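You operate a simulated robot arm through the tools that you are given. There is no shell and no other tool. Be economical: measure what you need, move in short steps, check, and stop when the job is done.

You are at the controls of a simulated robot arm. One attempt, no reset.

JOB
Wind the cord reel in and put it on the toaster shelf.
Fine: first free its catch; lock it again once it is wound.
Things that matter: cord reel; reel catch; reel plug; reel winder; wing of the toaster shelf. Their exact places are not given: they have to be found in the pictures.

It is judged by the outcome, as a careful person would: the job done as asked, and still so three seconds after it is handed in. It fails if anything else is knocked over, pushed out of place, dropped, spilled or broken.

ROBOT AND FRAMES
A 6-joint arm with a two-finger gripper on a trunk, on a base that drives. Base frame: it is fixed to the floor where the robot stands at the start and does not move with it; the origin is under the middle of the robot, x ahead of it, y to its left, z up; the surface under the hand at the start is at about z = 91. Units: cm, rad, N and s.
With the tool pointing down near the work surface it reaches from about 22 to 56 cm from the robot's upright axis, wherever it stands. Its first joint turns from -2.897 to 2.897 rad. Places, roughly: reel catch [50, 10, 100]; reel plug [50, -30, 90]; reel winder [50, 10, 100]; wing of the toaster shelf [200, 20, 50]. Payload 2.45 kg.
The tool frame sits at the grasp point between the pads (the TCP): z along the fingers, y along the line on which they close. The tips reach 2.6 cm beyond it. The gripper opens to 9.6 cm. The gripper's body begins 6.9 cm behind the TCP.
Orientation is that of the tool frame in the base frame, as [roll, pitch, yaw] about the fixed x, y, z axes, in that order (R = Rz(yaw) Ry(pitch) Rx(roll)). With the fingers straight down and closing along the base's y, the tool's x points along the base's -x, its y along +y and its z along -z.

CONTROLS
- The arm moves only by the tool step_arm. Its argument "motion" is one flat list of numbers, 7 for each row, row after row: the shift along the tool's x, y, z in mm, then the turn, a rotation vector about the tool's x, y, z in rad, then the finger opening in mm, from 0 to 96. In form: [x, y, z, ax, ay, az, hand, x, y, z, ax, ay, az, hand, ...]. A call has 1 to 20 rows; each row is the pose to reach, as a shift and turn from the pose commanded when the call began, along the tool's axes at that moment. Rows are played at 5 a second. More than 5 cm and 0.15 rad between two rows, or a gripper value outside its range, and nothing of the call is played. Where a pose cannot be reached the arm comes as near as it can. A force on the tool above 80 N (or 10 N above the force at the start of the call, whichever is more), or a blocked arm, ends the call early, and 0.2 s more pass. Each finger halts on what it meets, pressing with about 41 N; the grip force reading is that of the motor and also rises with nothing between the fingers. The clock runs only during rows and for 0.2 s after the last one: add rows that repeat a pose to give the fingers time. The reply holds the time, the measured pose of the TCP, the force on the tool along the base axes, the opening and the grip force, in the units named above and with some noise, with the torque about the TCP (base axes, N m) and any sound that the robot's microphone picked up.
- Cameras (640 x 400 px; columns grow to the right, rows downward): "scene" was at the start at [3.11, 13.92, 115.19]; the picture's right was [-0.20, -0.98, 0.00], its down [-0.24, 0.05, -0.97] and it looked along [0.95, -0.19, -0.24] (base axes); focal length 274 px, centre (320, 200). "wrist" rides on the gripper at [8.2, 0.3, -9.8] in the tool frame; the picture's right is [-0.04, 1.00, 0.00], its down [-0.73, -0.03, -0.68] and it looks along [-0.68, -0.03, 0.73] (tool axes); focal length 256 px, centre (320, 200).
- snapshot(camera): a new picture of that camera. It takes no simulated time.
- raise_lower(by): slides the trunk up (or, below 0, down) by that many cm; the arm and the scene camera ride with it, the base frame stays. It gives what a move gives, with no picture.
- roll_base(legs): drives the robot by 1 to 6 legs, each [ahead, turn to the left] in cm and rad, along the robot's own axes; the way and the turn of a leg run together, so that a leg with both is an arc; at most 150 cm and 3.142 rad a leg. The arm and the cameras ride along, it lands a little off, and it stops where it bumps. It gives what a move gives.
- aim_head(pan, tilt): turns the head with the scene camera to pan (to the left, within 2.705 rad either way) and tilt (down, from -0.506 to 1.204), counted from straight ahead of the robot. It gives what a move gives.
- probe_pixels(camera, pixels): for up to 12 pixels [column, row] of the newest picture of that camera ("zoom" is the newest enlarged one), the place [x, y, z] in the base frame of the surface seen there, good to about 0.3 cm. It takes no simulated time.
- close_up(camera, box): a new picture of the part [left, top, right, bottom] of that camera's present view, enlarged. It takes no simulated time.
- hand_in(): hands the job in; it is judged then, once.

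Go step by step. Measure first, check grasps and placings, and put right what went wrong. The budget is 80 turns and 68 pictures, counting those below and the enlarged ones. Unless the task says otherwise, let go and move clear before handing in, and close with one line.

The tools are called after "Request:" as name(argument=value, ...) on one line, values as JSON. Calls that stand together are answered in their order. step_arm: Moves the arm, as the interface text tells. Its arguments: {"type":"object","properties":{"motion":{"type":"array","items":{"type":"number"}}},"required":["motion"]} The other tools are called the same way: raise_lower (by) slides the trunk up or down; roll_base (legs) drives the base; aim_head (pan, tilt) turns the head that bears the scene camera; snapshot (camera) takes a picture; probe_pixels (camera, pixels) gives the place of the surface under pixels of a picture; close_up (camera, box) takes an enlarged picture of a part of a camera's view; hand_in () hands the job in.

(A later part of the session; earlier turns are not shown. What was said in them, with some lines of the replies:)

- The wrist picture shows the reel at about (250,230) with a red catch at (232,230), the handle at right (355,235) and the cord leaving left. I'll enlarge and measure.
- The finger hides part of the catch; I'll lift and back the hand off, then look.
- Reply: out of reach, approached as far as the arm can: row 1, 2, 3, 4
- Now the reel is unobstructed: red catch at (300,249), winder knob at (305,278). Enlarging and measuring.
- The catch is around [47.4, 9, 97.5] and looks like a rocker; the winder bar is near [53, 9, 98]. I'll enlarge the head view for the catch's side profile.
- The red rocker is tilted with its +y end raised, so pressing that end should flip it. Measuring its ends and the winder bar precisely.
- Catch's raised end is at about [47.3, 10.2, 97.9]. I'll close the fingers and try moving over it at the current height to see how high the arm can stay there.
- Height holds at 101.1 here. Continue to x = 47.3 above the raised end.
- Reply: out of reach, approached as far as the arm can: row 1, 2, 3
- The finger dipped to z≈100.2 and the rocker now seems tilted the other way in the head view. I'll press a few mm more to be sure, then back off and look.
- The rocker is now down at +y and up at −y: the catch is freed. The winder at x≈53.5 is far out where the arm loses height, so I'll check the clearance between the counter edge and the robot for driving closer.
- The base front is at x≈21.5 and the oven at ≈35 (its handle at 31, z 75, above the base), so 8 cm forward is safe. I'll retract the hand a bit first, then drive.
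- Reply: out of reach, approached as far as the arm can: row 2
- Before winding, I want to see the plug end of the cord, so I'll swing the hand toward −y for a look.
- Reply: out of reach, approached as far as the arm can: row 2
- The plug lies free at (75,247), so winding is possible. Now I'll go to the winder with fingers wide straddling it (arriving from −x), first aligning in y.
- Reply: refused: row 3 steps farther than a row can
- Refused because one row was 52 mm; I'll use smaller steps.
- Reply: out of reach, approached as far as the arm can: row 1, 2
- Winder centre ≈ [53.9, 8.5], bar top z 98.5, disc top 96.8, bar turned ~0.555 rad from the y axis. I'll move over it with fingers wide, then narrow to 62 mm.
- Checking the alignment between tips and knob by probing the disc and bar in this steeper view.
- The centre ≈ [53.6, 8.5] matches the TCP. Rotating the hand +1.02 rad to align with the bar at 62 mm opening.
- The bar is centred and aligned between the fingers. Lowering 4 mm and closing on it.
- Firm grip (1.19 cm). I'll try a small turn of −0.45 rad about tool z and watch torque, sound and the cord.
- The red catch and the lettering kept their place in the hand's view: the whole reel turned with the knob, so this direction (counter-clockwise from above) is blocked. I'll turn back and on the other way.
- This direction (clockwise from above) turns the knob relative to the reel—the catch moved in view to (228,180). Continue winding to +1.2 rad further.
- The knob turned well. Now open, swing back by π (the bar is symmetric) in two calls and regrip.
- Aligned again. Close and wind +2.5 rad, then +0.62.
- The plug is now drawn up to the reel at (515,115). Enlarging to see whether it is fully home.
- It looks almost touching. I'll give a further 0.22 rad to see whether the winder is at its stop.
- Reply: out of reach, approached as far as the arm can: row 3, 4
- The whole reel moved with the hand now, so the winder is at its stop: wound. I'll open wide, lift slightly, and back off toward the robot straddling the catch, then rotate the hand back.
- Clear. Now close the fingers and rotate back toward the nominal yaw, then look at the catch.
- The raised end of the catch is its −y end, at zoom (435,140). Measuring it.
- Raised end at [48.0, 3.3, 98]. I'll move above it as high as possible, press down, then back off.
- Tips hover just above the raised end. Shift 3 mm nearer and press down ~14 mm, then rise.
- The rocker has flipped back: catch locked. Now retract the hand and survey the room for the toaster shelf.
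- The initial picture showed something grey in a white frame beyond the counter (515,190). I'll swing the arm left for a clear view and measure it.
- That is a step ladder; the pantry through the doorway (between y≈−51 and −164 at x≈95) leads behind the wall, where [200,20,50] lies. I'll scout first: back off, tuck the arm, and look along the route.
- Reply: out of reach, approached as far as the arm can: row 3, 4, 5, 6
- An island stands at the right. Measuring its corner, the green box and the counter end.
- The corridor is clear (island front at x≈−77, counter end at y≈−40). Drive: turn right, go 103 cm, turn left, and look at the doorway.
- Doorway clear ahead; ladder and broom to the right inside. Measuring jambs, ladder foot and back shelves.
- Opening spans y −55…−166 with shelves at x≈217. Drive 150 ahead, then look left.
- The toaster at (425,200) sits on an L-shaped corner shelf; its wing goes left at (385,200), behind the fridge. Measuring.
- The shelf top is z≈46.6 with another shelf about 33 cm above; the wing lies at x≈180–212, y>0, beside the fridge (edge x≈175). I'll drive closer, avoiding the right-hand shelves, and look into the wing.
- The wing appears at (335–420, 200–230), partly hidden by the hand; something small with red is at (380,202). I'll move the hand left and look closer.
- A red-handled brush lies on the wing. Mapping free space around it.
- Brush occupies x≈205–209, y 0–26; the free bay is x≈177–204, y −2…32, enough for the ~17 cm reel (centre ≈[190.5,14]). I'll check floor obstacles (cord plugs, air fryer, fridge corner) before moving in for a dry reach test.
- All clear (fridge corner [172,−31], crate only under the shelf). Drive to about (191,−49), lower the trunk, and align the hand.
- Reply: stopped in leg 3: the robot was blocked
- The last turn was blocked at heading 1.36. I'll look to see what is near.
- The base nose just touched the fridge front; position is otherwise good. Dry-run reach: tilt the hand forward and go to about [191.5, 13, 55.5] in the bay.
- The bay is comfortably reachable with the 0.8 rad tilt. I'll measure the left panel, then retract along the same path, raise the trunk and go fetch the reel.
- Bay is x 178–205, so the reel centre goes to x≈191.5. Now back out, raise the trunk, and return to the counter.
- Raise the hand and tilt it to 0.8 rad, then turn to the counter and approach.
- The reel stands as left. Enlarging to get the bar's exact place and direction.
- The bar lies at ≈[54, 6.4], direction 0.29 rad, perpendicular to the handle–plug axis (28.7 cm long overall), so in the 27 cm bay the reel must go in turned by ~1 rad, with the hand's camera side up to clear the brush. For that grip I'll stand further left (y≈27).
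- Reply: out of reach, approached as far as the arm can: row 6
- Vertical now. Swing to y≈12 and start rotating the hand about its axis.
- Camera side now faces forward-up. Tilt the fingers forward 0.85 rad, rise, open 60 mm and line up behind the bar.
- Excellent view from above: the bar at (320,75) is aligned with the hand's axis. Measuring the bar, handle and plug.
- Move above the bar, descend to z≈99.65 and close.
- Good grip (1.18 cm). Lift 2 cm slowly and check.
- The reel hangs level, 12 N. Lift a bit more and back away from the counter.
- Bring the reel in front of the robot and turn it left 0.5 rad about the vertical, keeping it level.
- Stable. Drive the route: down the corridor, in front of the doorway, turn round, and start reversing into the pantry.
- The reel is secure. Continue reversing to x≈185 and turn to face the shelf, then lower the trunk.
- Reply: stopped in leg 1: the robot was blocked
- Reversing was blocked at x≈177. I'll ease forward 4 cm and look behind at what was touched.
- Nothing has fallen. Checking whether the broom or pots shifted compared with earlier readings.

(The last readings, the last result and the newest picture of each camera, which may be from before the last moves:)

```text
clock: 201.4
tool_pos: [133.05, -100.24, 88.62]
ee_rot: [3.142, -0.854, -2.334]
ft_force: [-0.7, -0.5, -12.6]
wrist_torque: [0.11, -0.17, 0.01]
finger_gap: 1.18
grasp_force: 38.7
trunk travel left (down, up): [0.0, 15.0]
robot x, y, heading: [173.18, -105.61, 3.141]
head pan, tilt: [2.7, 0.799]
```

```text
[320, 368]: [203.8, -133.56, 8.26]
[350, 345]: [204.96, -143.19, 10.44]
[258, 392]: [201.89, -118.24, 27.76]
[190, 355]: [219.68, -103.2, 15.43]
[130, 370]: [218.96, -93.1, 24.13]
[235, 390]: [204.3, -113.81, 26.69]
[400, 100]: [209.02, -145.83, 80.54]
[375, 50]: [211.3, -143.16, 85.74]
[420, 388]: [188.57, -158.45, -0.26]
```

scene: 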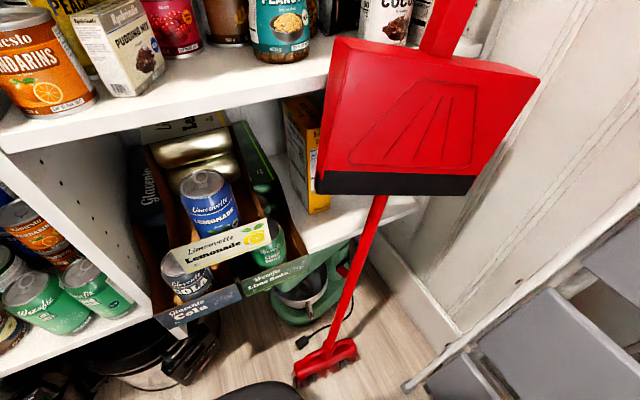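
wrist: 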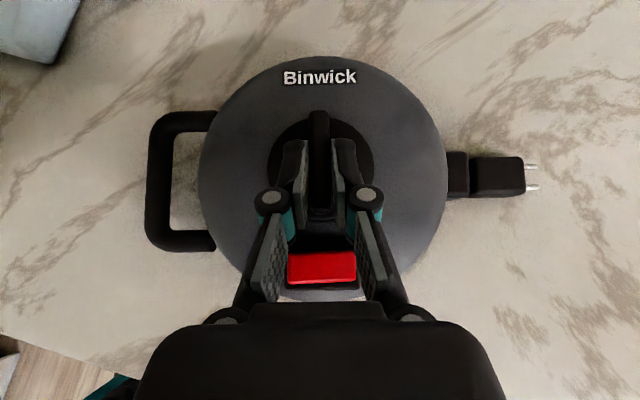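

All stands where it was (broom foot still at [203.8,−133.6]); the base tail is just longer than thought. Turn here to face the shelf, then lower and rotate the reel.

Request:
roll_base(legs=[[0, -1.94]])

Request:
step_arm(motion=[-28, 0, 24.3, 0.0226, 0, -0.0197, 0, -56, 0, 48.6, 0.0452, 0, -0.0394, 0, -84, 0, 73, 0.068, 0, -0.059, 0, -112, 0, 97, 0.0905, 0, -0.0785, 0, -140, 0, 121, 0.113, 0, -0.098, 0, -168, 0, 146, 0.136, 0, -0.118, 0, -196, 0, 170, 0.158, 0, -0.137, 0, -223, 0, 194, 0.181, 0, -0.157, 0, -223, 0, 194, 0.181, 0, -0.157, 0])

Request:
aim_head(pan=-0.1, tilt=0.5)

Request:
snapshot(camera="scene")

```text
clock: 206.4
tool_pos: [193.13, -70.49, 88.65]
ee_rot: [3.141, -0.853, 2.001]
ft_force: [-0.3, 0.5, -12.8]
wrist_torque: [-0.16, -0.07, -0.03]
finger_gap: 1.19
grasp_force: 39.2
trunk travel left (down, up): [0.0, 15.0]
robot x, y, heading: [173.39, -105.86, 1.186]
head pan, tilt: [2.7, 0.799]
```

```text
clock: 208.4
tool_pos: [193.29, -70.53, 59.06]
ee_rot: [3.14, -0.854, 2.241]
ft_force: [0.0, 0.0, -12.2]
wrist_torque: [-0.16, -0.07, 0.05]
finger_gap: 1.16
grasp_force: 38.9
trunk travel left (down, up): [0.0, 15.0]
robot x, y, heading: [173.27, -105.86, 1.189]
head pan, tilt: [2.7, 0.799]
```

```text
clock: 210.9
tool_pos: [193.28, -70.54, 59.13]
ee_rot: [-3.14, -0.851, 2.24]
ft_force: [0.8, -0.4, -12.3]
wrist_torque: [-0.16, -0.08, 0.01]
finger_gap: 1.19
grasp_force: 38.6
trunk travel left (down, up): [0.0, 15.0]
robot x, y, heading: [173.4, -105.46, 1.191]
head pan, tilt: [-0.099, 0.499]
```

```text
9 pictures are left
```

scene: 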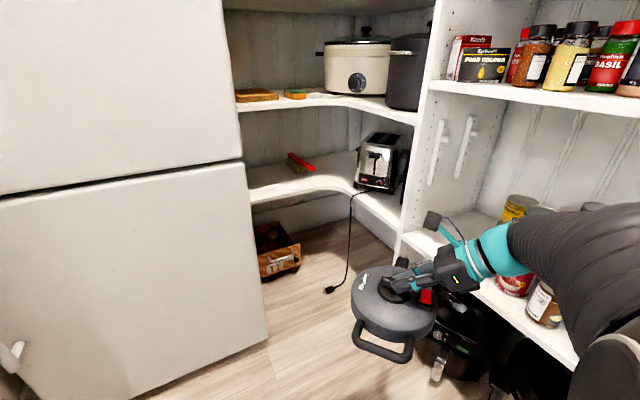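

The forearm passes close to the cans on the right-hand shelf. Measuring clearances before driving on.

Request:
probe_pixels(camera="scene", pixels=[[560, 225], [620, 215], [600, 350], [500, 240], [545, 295], [432, 220], [515, 285], [420, 235], [400, 265], [445, 360], [380, 350], [460, 290]])

```text
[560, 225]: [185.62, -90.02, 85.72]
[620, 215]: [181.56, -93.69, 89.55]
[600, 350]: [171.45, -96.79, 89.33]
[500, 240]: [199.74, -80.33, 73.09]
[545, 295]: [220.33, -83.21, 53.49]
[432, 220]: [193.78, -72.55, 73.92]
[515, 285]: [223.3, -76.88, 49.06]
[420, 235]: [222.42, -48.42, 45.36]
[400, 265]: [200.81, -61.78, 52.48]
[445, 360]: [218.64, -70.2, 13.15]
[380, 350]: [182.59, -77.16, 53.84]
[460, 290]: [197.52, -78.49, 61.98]
```

Clearances are ample (forearm x≤200, cans 220). I'll bring the reel further left in front of the robot so the approach keeps clear of the side panel, toaster cord and fridge.

Request:
step_arm(motion=[23, -26, 26.6, 0, 0, 0, 0, 46, -52, 53, 0, 0, 0, 0, 69, -77, 80, 0, 0, 0, 0, 92.6, -103, 106.5, 0, 0, 0, 0, 92.6, -103, 106.5, 0, 0, 0, 0])

Request:
roll_base(legs=[[30, 0]])

Request:
snapshot(camera="scene")

```text
clock: 212.1
tool_pos: [176.23, -65.79, 59.06]
ee_rot: [-3.14, -0.853, 2.237]
ft_force: [-0.3, -0.3, -12.1]
wrist_torque: [-0.14, -0.09, -0.04]
finger_gap: 1.19
grasp_force: 38.4
trunk travel left (down, up): [0.0, 15.0]
robot x, y, heading: [173.45, -106.08, 1.194]
head pan, tilt: [-0.099, 0.499]
```

```text
clock: 214.1
tool_pos: [187.17, -38.15, 59.06]
ee_rot: [-3.141, -0.855, 2.241]
ft_force: [-0.4, -0.2, -12.2]
wrist_torque: [-0.17, -0.14, 0.02]
finger_gap: 1.19
grasp_force: 39.3
trunk travel left (down, up): [0.0, 15.0]
robot x, y, heading: [184.15, -77.83, 1.195]
head pan, tilt: [-0.099, 0.499]
```

```text
8 pictures are left
```

scene: 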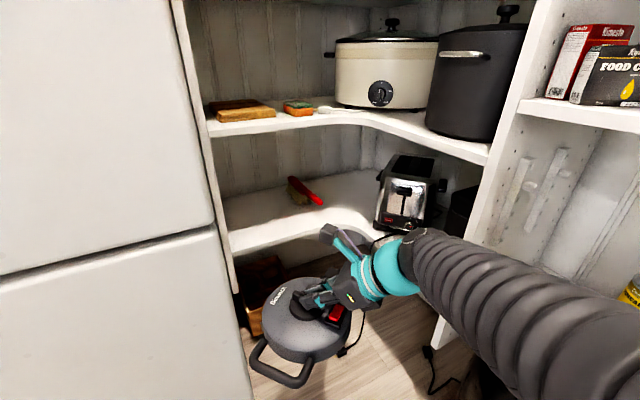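

Path is clear; continue 20 cm.

Request:
roll_base(legs=[[20, 0]])

```text
clock: 215.7
tool_pos: [194.57, -19.45, 59.06]
ee_rot: [-3.139, -0.854, 2.238]
ft_force: [-0.4, 0.6, -11.9]
wrist_torque: [-0.18, -0.09, 0.01]
finger_gap: 1.16
grasp_force: 38.8
trunk travel left (down, up): [0.0, 15.0]
robot x, y, heading: [192.14, -59.43, 1.189]
head pan, tilt: [-0.099, 0.499]
```

Shift 5 cm left and rotate the reel to its final orientation, then drive 7 cm more.

Request:
step_arm(motion=[7, -13, 8, 0.065, 0, -0.057, 0, 14, -26, 15, 0.13, 0, -0.114, 0, 20, -39, 23, 0.196, 0, -0.171, 0, 20, -39, 23, 0.196, 0, -0.171, 0])

Request:
roll_base(legs=[[7, 0]])

Request:
snapshot(camera="scene")

```text
clock: 216.7
tool_pos: [189.6, -19.48, 59.11]
ee_rot: [-3.14, -0.853, 2.498]
ft_force: [-0.5, -0.2, -11.8]
wrist_torque: [-0.12, -0.14, 0.0]
finger_gap: 1.18
grasp_force: 38.7
trunk travel left (down, up): [0.0, 15.0]
robot x, y, heading: [191.44, -59.69, 1.192]
head pan, tilt: [-0.099, 0.499]
```

```text
clock: 217.8
tool_pos: [192.28, -13.04, 59.15]
ee_rot: [-3.14, -0.853, 2.499]
ft_force: [-0.5, -0.1, -11.3]
wrist_torque: [-0.17, -0.16, 0.01]
finger_gap: 1.21
grasp_force: 38.8
trunk travel left (down, up): [0.0, 15.0]
robot x, y, heading: [194.41, -52.69, 1.189]
head pan, tilt: [-0.099, 0.499]
```

```text
7 pictures are left
```

scene: 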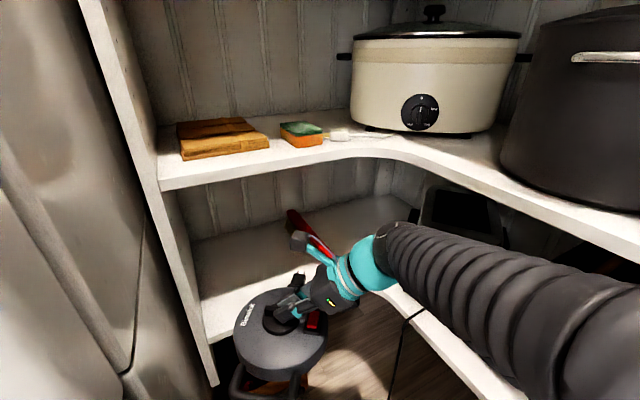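

Aligned in front of the bay. Move in 12 cm at slightly lower height, then look.

Request:
step_arm(motion=[9, 24, 16, 0, 0, 0, 0, 17, 48, 32, 0, 0, 0, 0, 26, 72, 48, 0, 0, 0, 0, 34.5, 96.6, 64, 0, 0, 0, 0, 34.5, 96.6, 64, 0, 0, 0, 0])

Request:
snapshot(camera="scene")

```text
clock: 219.0
tool_pos: [192.22, -0.88, 57.38]
ee_rot: [-3.139, -0.853, 2.499]
ft_force: [0.5, -0.7, -12.1]
wrist_torque: [-0.12, -0.15, 0.04]
finger_gap: 1.18
grasp_force: 38.7
trunk travel left (down, up): [0.0, 15.0]
robot x, y, heading: [194.79, -52.8, 1.186]
head pan, tilt: [-0.099, 0.499]
```

```text
6 pictures are left
```

scene: 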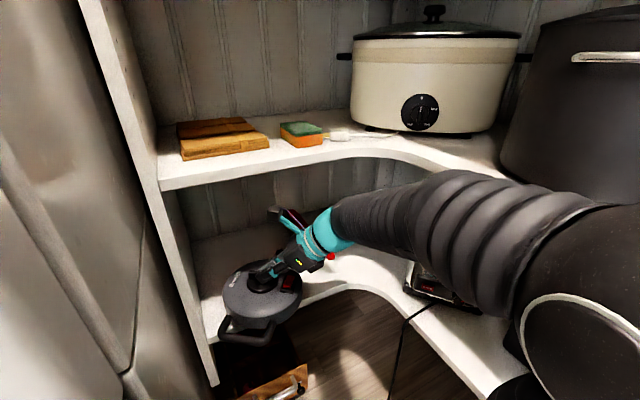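

Reel is entering well. Checking forearm clearance to the upper shelf and the toaster.

Request:
probe_pixels(camera="scene", pixels=[[345, 205], [400, 190], [450, 180], [500, 200], [550, 195], [410, 250], [480, 300], [430, 272], [290, 212], [410, 160], [470, 165], [520, 320]])

```text
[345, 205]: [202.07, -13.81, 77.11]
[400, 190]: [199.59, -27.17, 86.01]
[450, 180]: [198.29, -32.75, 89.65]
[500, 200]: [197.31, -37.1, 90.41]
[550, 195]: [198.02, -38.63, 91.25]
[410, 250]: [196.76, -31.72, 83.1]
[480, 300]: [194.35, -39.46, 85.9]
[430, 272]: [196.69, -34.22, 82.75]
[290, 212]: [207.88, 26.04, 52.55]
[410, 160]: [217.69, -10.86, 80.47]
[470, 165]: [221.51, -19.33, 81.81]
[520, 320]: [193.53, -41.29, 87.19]
```

Forearm top would stay ~3 cm under the upper shelf. Move the last 9.7 cm in.

Request:
step_arm(motion=[13, 26, 14.6, 0, 0, 0, 0, 25, 52, 29, 0, 0, 0, 0, 38, 77.6, 43.8, 0, 0, 0, 0, 38, 77.6, 43.8, 0, 0, 0, 0])

Request:
snapshot(camera="wrist")

```text
clock: 220.0
tool_pos: [192.36, 8.55, 57.33]
ee_rot: [3.141, -0.851, 2.5]
ft_force: [0.6, 0.8, -12.7]
wrist_torque: [-0.12, -0.15, 0.02]
finger_gap: 1.18
grasp_force: 38.8
trunk travel left (down, up): [0.0, 15.0]
robot x, y, heading: [194.56, -52.83, 1.192]
head pan, tilt: [-0.099, 0.499]
```

```text
5 pictures are left
```

wrist: 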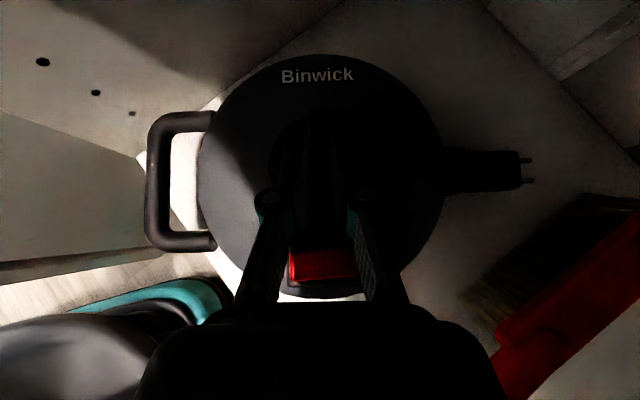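

Reel is clear of the brush (bottom right) and panel (left). Lower 16 mm gently and check the load.

Request:
step_arm(motion=[-3, 0, 2.6, 0, 0, 0, 0, -6, 0, 5.2, 0, 0, 0, 0, -9, 0, 7.9, 0, 0, 0, 0, -12, 0, 10.5, 0, 0, 0, 0, -12, 0, 10.5, 0, 0, 0, 0])

```text
clock: 221.2
tool_pos: [192.29, 8.66, 55.77]
ee_rot: [-3.139, -0.852, 2.499]
ft_force: [-0.1, -0.4, -11.9]
wrist_torque: [-0.16, -0.13, -0.02]
finger_gap: 1.16
grasp_force: 38.9
trunk travel left (down, up): [0.0, 15.0]
robot x, y, heading: [194.75, -52.37, 1.189]
head pan, tilt: [-0.099, 0.499]
```

Still hanging; lower in 1 mm steps another 5 mm.

Request:
step_arm(motion=[-0.8, 0, 0.7, 0, 0, 0, 0, -1.5, 0, 1.3, 0, 0, 0, 0, -2.3, 0, 2, 0, 0, 0, 0, -3, 0, 2.6, 0, 0, 0, 0, -3.4, 0, 2.9, 0, 0, 0, 0, -3.4, 0, 2.9, 0, 0, 0, 0])

```text
clock: 222.6
tool_pos: [192.2, 8.58, 55.44]
ee_rot: [-3.138, -0.853, 2.5]
ft_force: [-3.0, -4.2, -1.8]
wrist_torque: [0.22, 0.0, 0.14]
finger_gap: 1.18
grasp_force: 38.4
trunk travel left (down, up): [0.0, 15.0]
robot x, y, heading: [194.69, -52.39, 1.187]
head pan, tilt: [-0.099, 0.499]
```

The shelf now carries the reel. Open, rise 25 mm, and look.

Request:
step_arm(motion=[0, 0, 0, 0, 0, 0, 25, 0, 0, 0, 0, 0, 0, 45, 0, 0, 0, 0, 0, 0, 45, 6, 0, -5, 0, 0, 0, 45, 13, 0, -11, 0, 0, 0, 45, 19, 0, -16, 0, 0, 0, 45, 19, 0, -16, 0, 0, 0, 45])

Request:
snapshot(camera="wrist")

```text
clock: 224.2
tool_pos: [192.19, 8.61, 57.81]
ee_rot: [-3.141, -0.853, 2.498]
ft_force: [0.9, -0.2, 0.0]
wrist_torque: [0.01, 0.0, 0.0]
finger_gap: 4.52
grasp_force: 0.0
trunk travel left (down, up): [0.0, 15.0]
robot x, y, heading: [194.31, -52.47, 1.188]
head pan, tilt: [-0.099, 0.499]
```

```text
4 pictures are left
5 turns are left
```

wrist: 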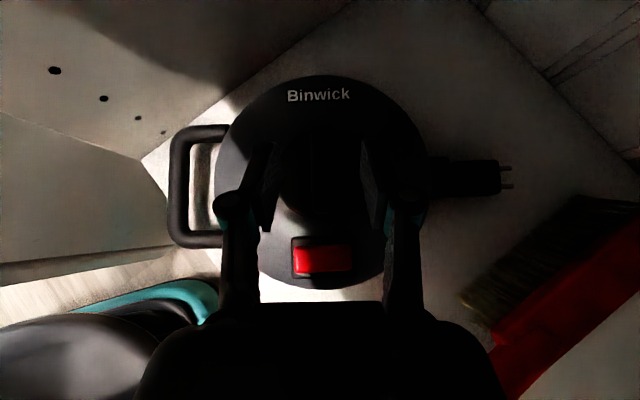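

The reel stands on the shelf, free of the fingers. Withdraw the hand along the entry path and back the base off.

Request:
step_arm(motion=[4, 0, -3, 0, 0, 0, 45, -13, -35, -24, 0, 0, 0, 45, -30, -70, -44, 0, 0, 0, 45, -47, -105, -64, 0, 0, 0, 45, -64, -140, -84, 0, 0, 0, 45, -81, -177, -103, 0, 0, 0, 45])

Request:
roll_base(legs=[[-15, 0]])

Request:
aim_head(pan=0.3, tilt=0.5)

Request:
snapshot(camera="scene")

```text
clock: 225.6
tool_pos: [192.2, -13.45, 58.47]
ee_rot: [-3.141, -0.854, 2.498]
ft_force: [0.4, -0.8, 0.6]
wrist_torque: [-0.02, -0.02, 0.01]
finger_gap: 4.47
grasp_force: 0.0
trunk travel left (down, up): [0.0, 15.0]
robot x, y, heading: [194.45, -52.6, 1.192]
head pan, tilt: [-0.099, 0.499]
```

```text
clock: 226.9
tool_pos: [186.58, -27.33, 58.5]
ee_rot: [-3.139, -0.853, 2.502]
ft_force: [-0.4, 0.8, -0.6]
wrist_torque: [0.05, 0.02, 0.02]
finger_gap: 4.51
grasp_force: 0.1
trunk travel left (down, up): [0.0, 15.0]
robot x, y, heading: [188.89, -67.04, 1.191]
head pan, tilt: [-0.099, 0.499]
```

```text
clock: 227.8
tool_pos: [186.56, -27.35, 58.45]
ee_rot: [-3.14, -0.856, 2.501]
ft_force: [0.3, 0.8, -0.4]
wrist_torque: [0.04, 0.0, 0.02]
finger_gap: 4.48
grasp_force: 0.0
trunk travel left (down, up): [0.0, 15.0]
robot x, y, heading: [188.8, -66.7, 1.192]
head pan, tilt: [0.3, 0.499]
```

```text
3 pictures are left
4 turns are left
```

scene: 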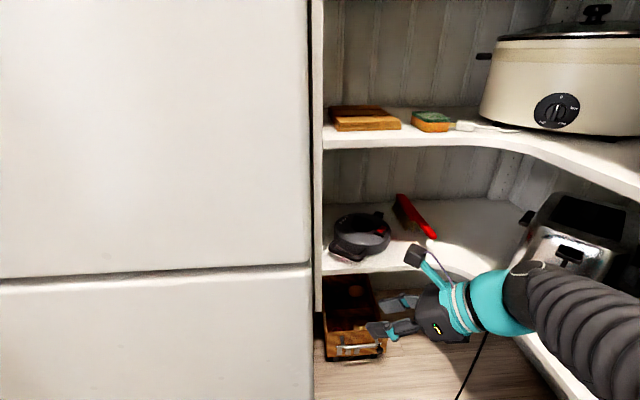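

The picture shows the reel standing on the wing at (362,235). The brush, toaster, sponge and board look undisturbed, and the hand is clear. Handing in.

Request:
hand_in()

```text
The job is handed in.
```

The reel's catch was freed, its cord wound fully in and the catch locked again, and the reel now stands on the wing of the toaster shelf; the base bumped something twice while driving in the pantry, and the pictures taken afterwards showed nothing fallen or shifted.
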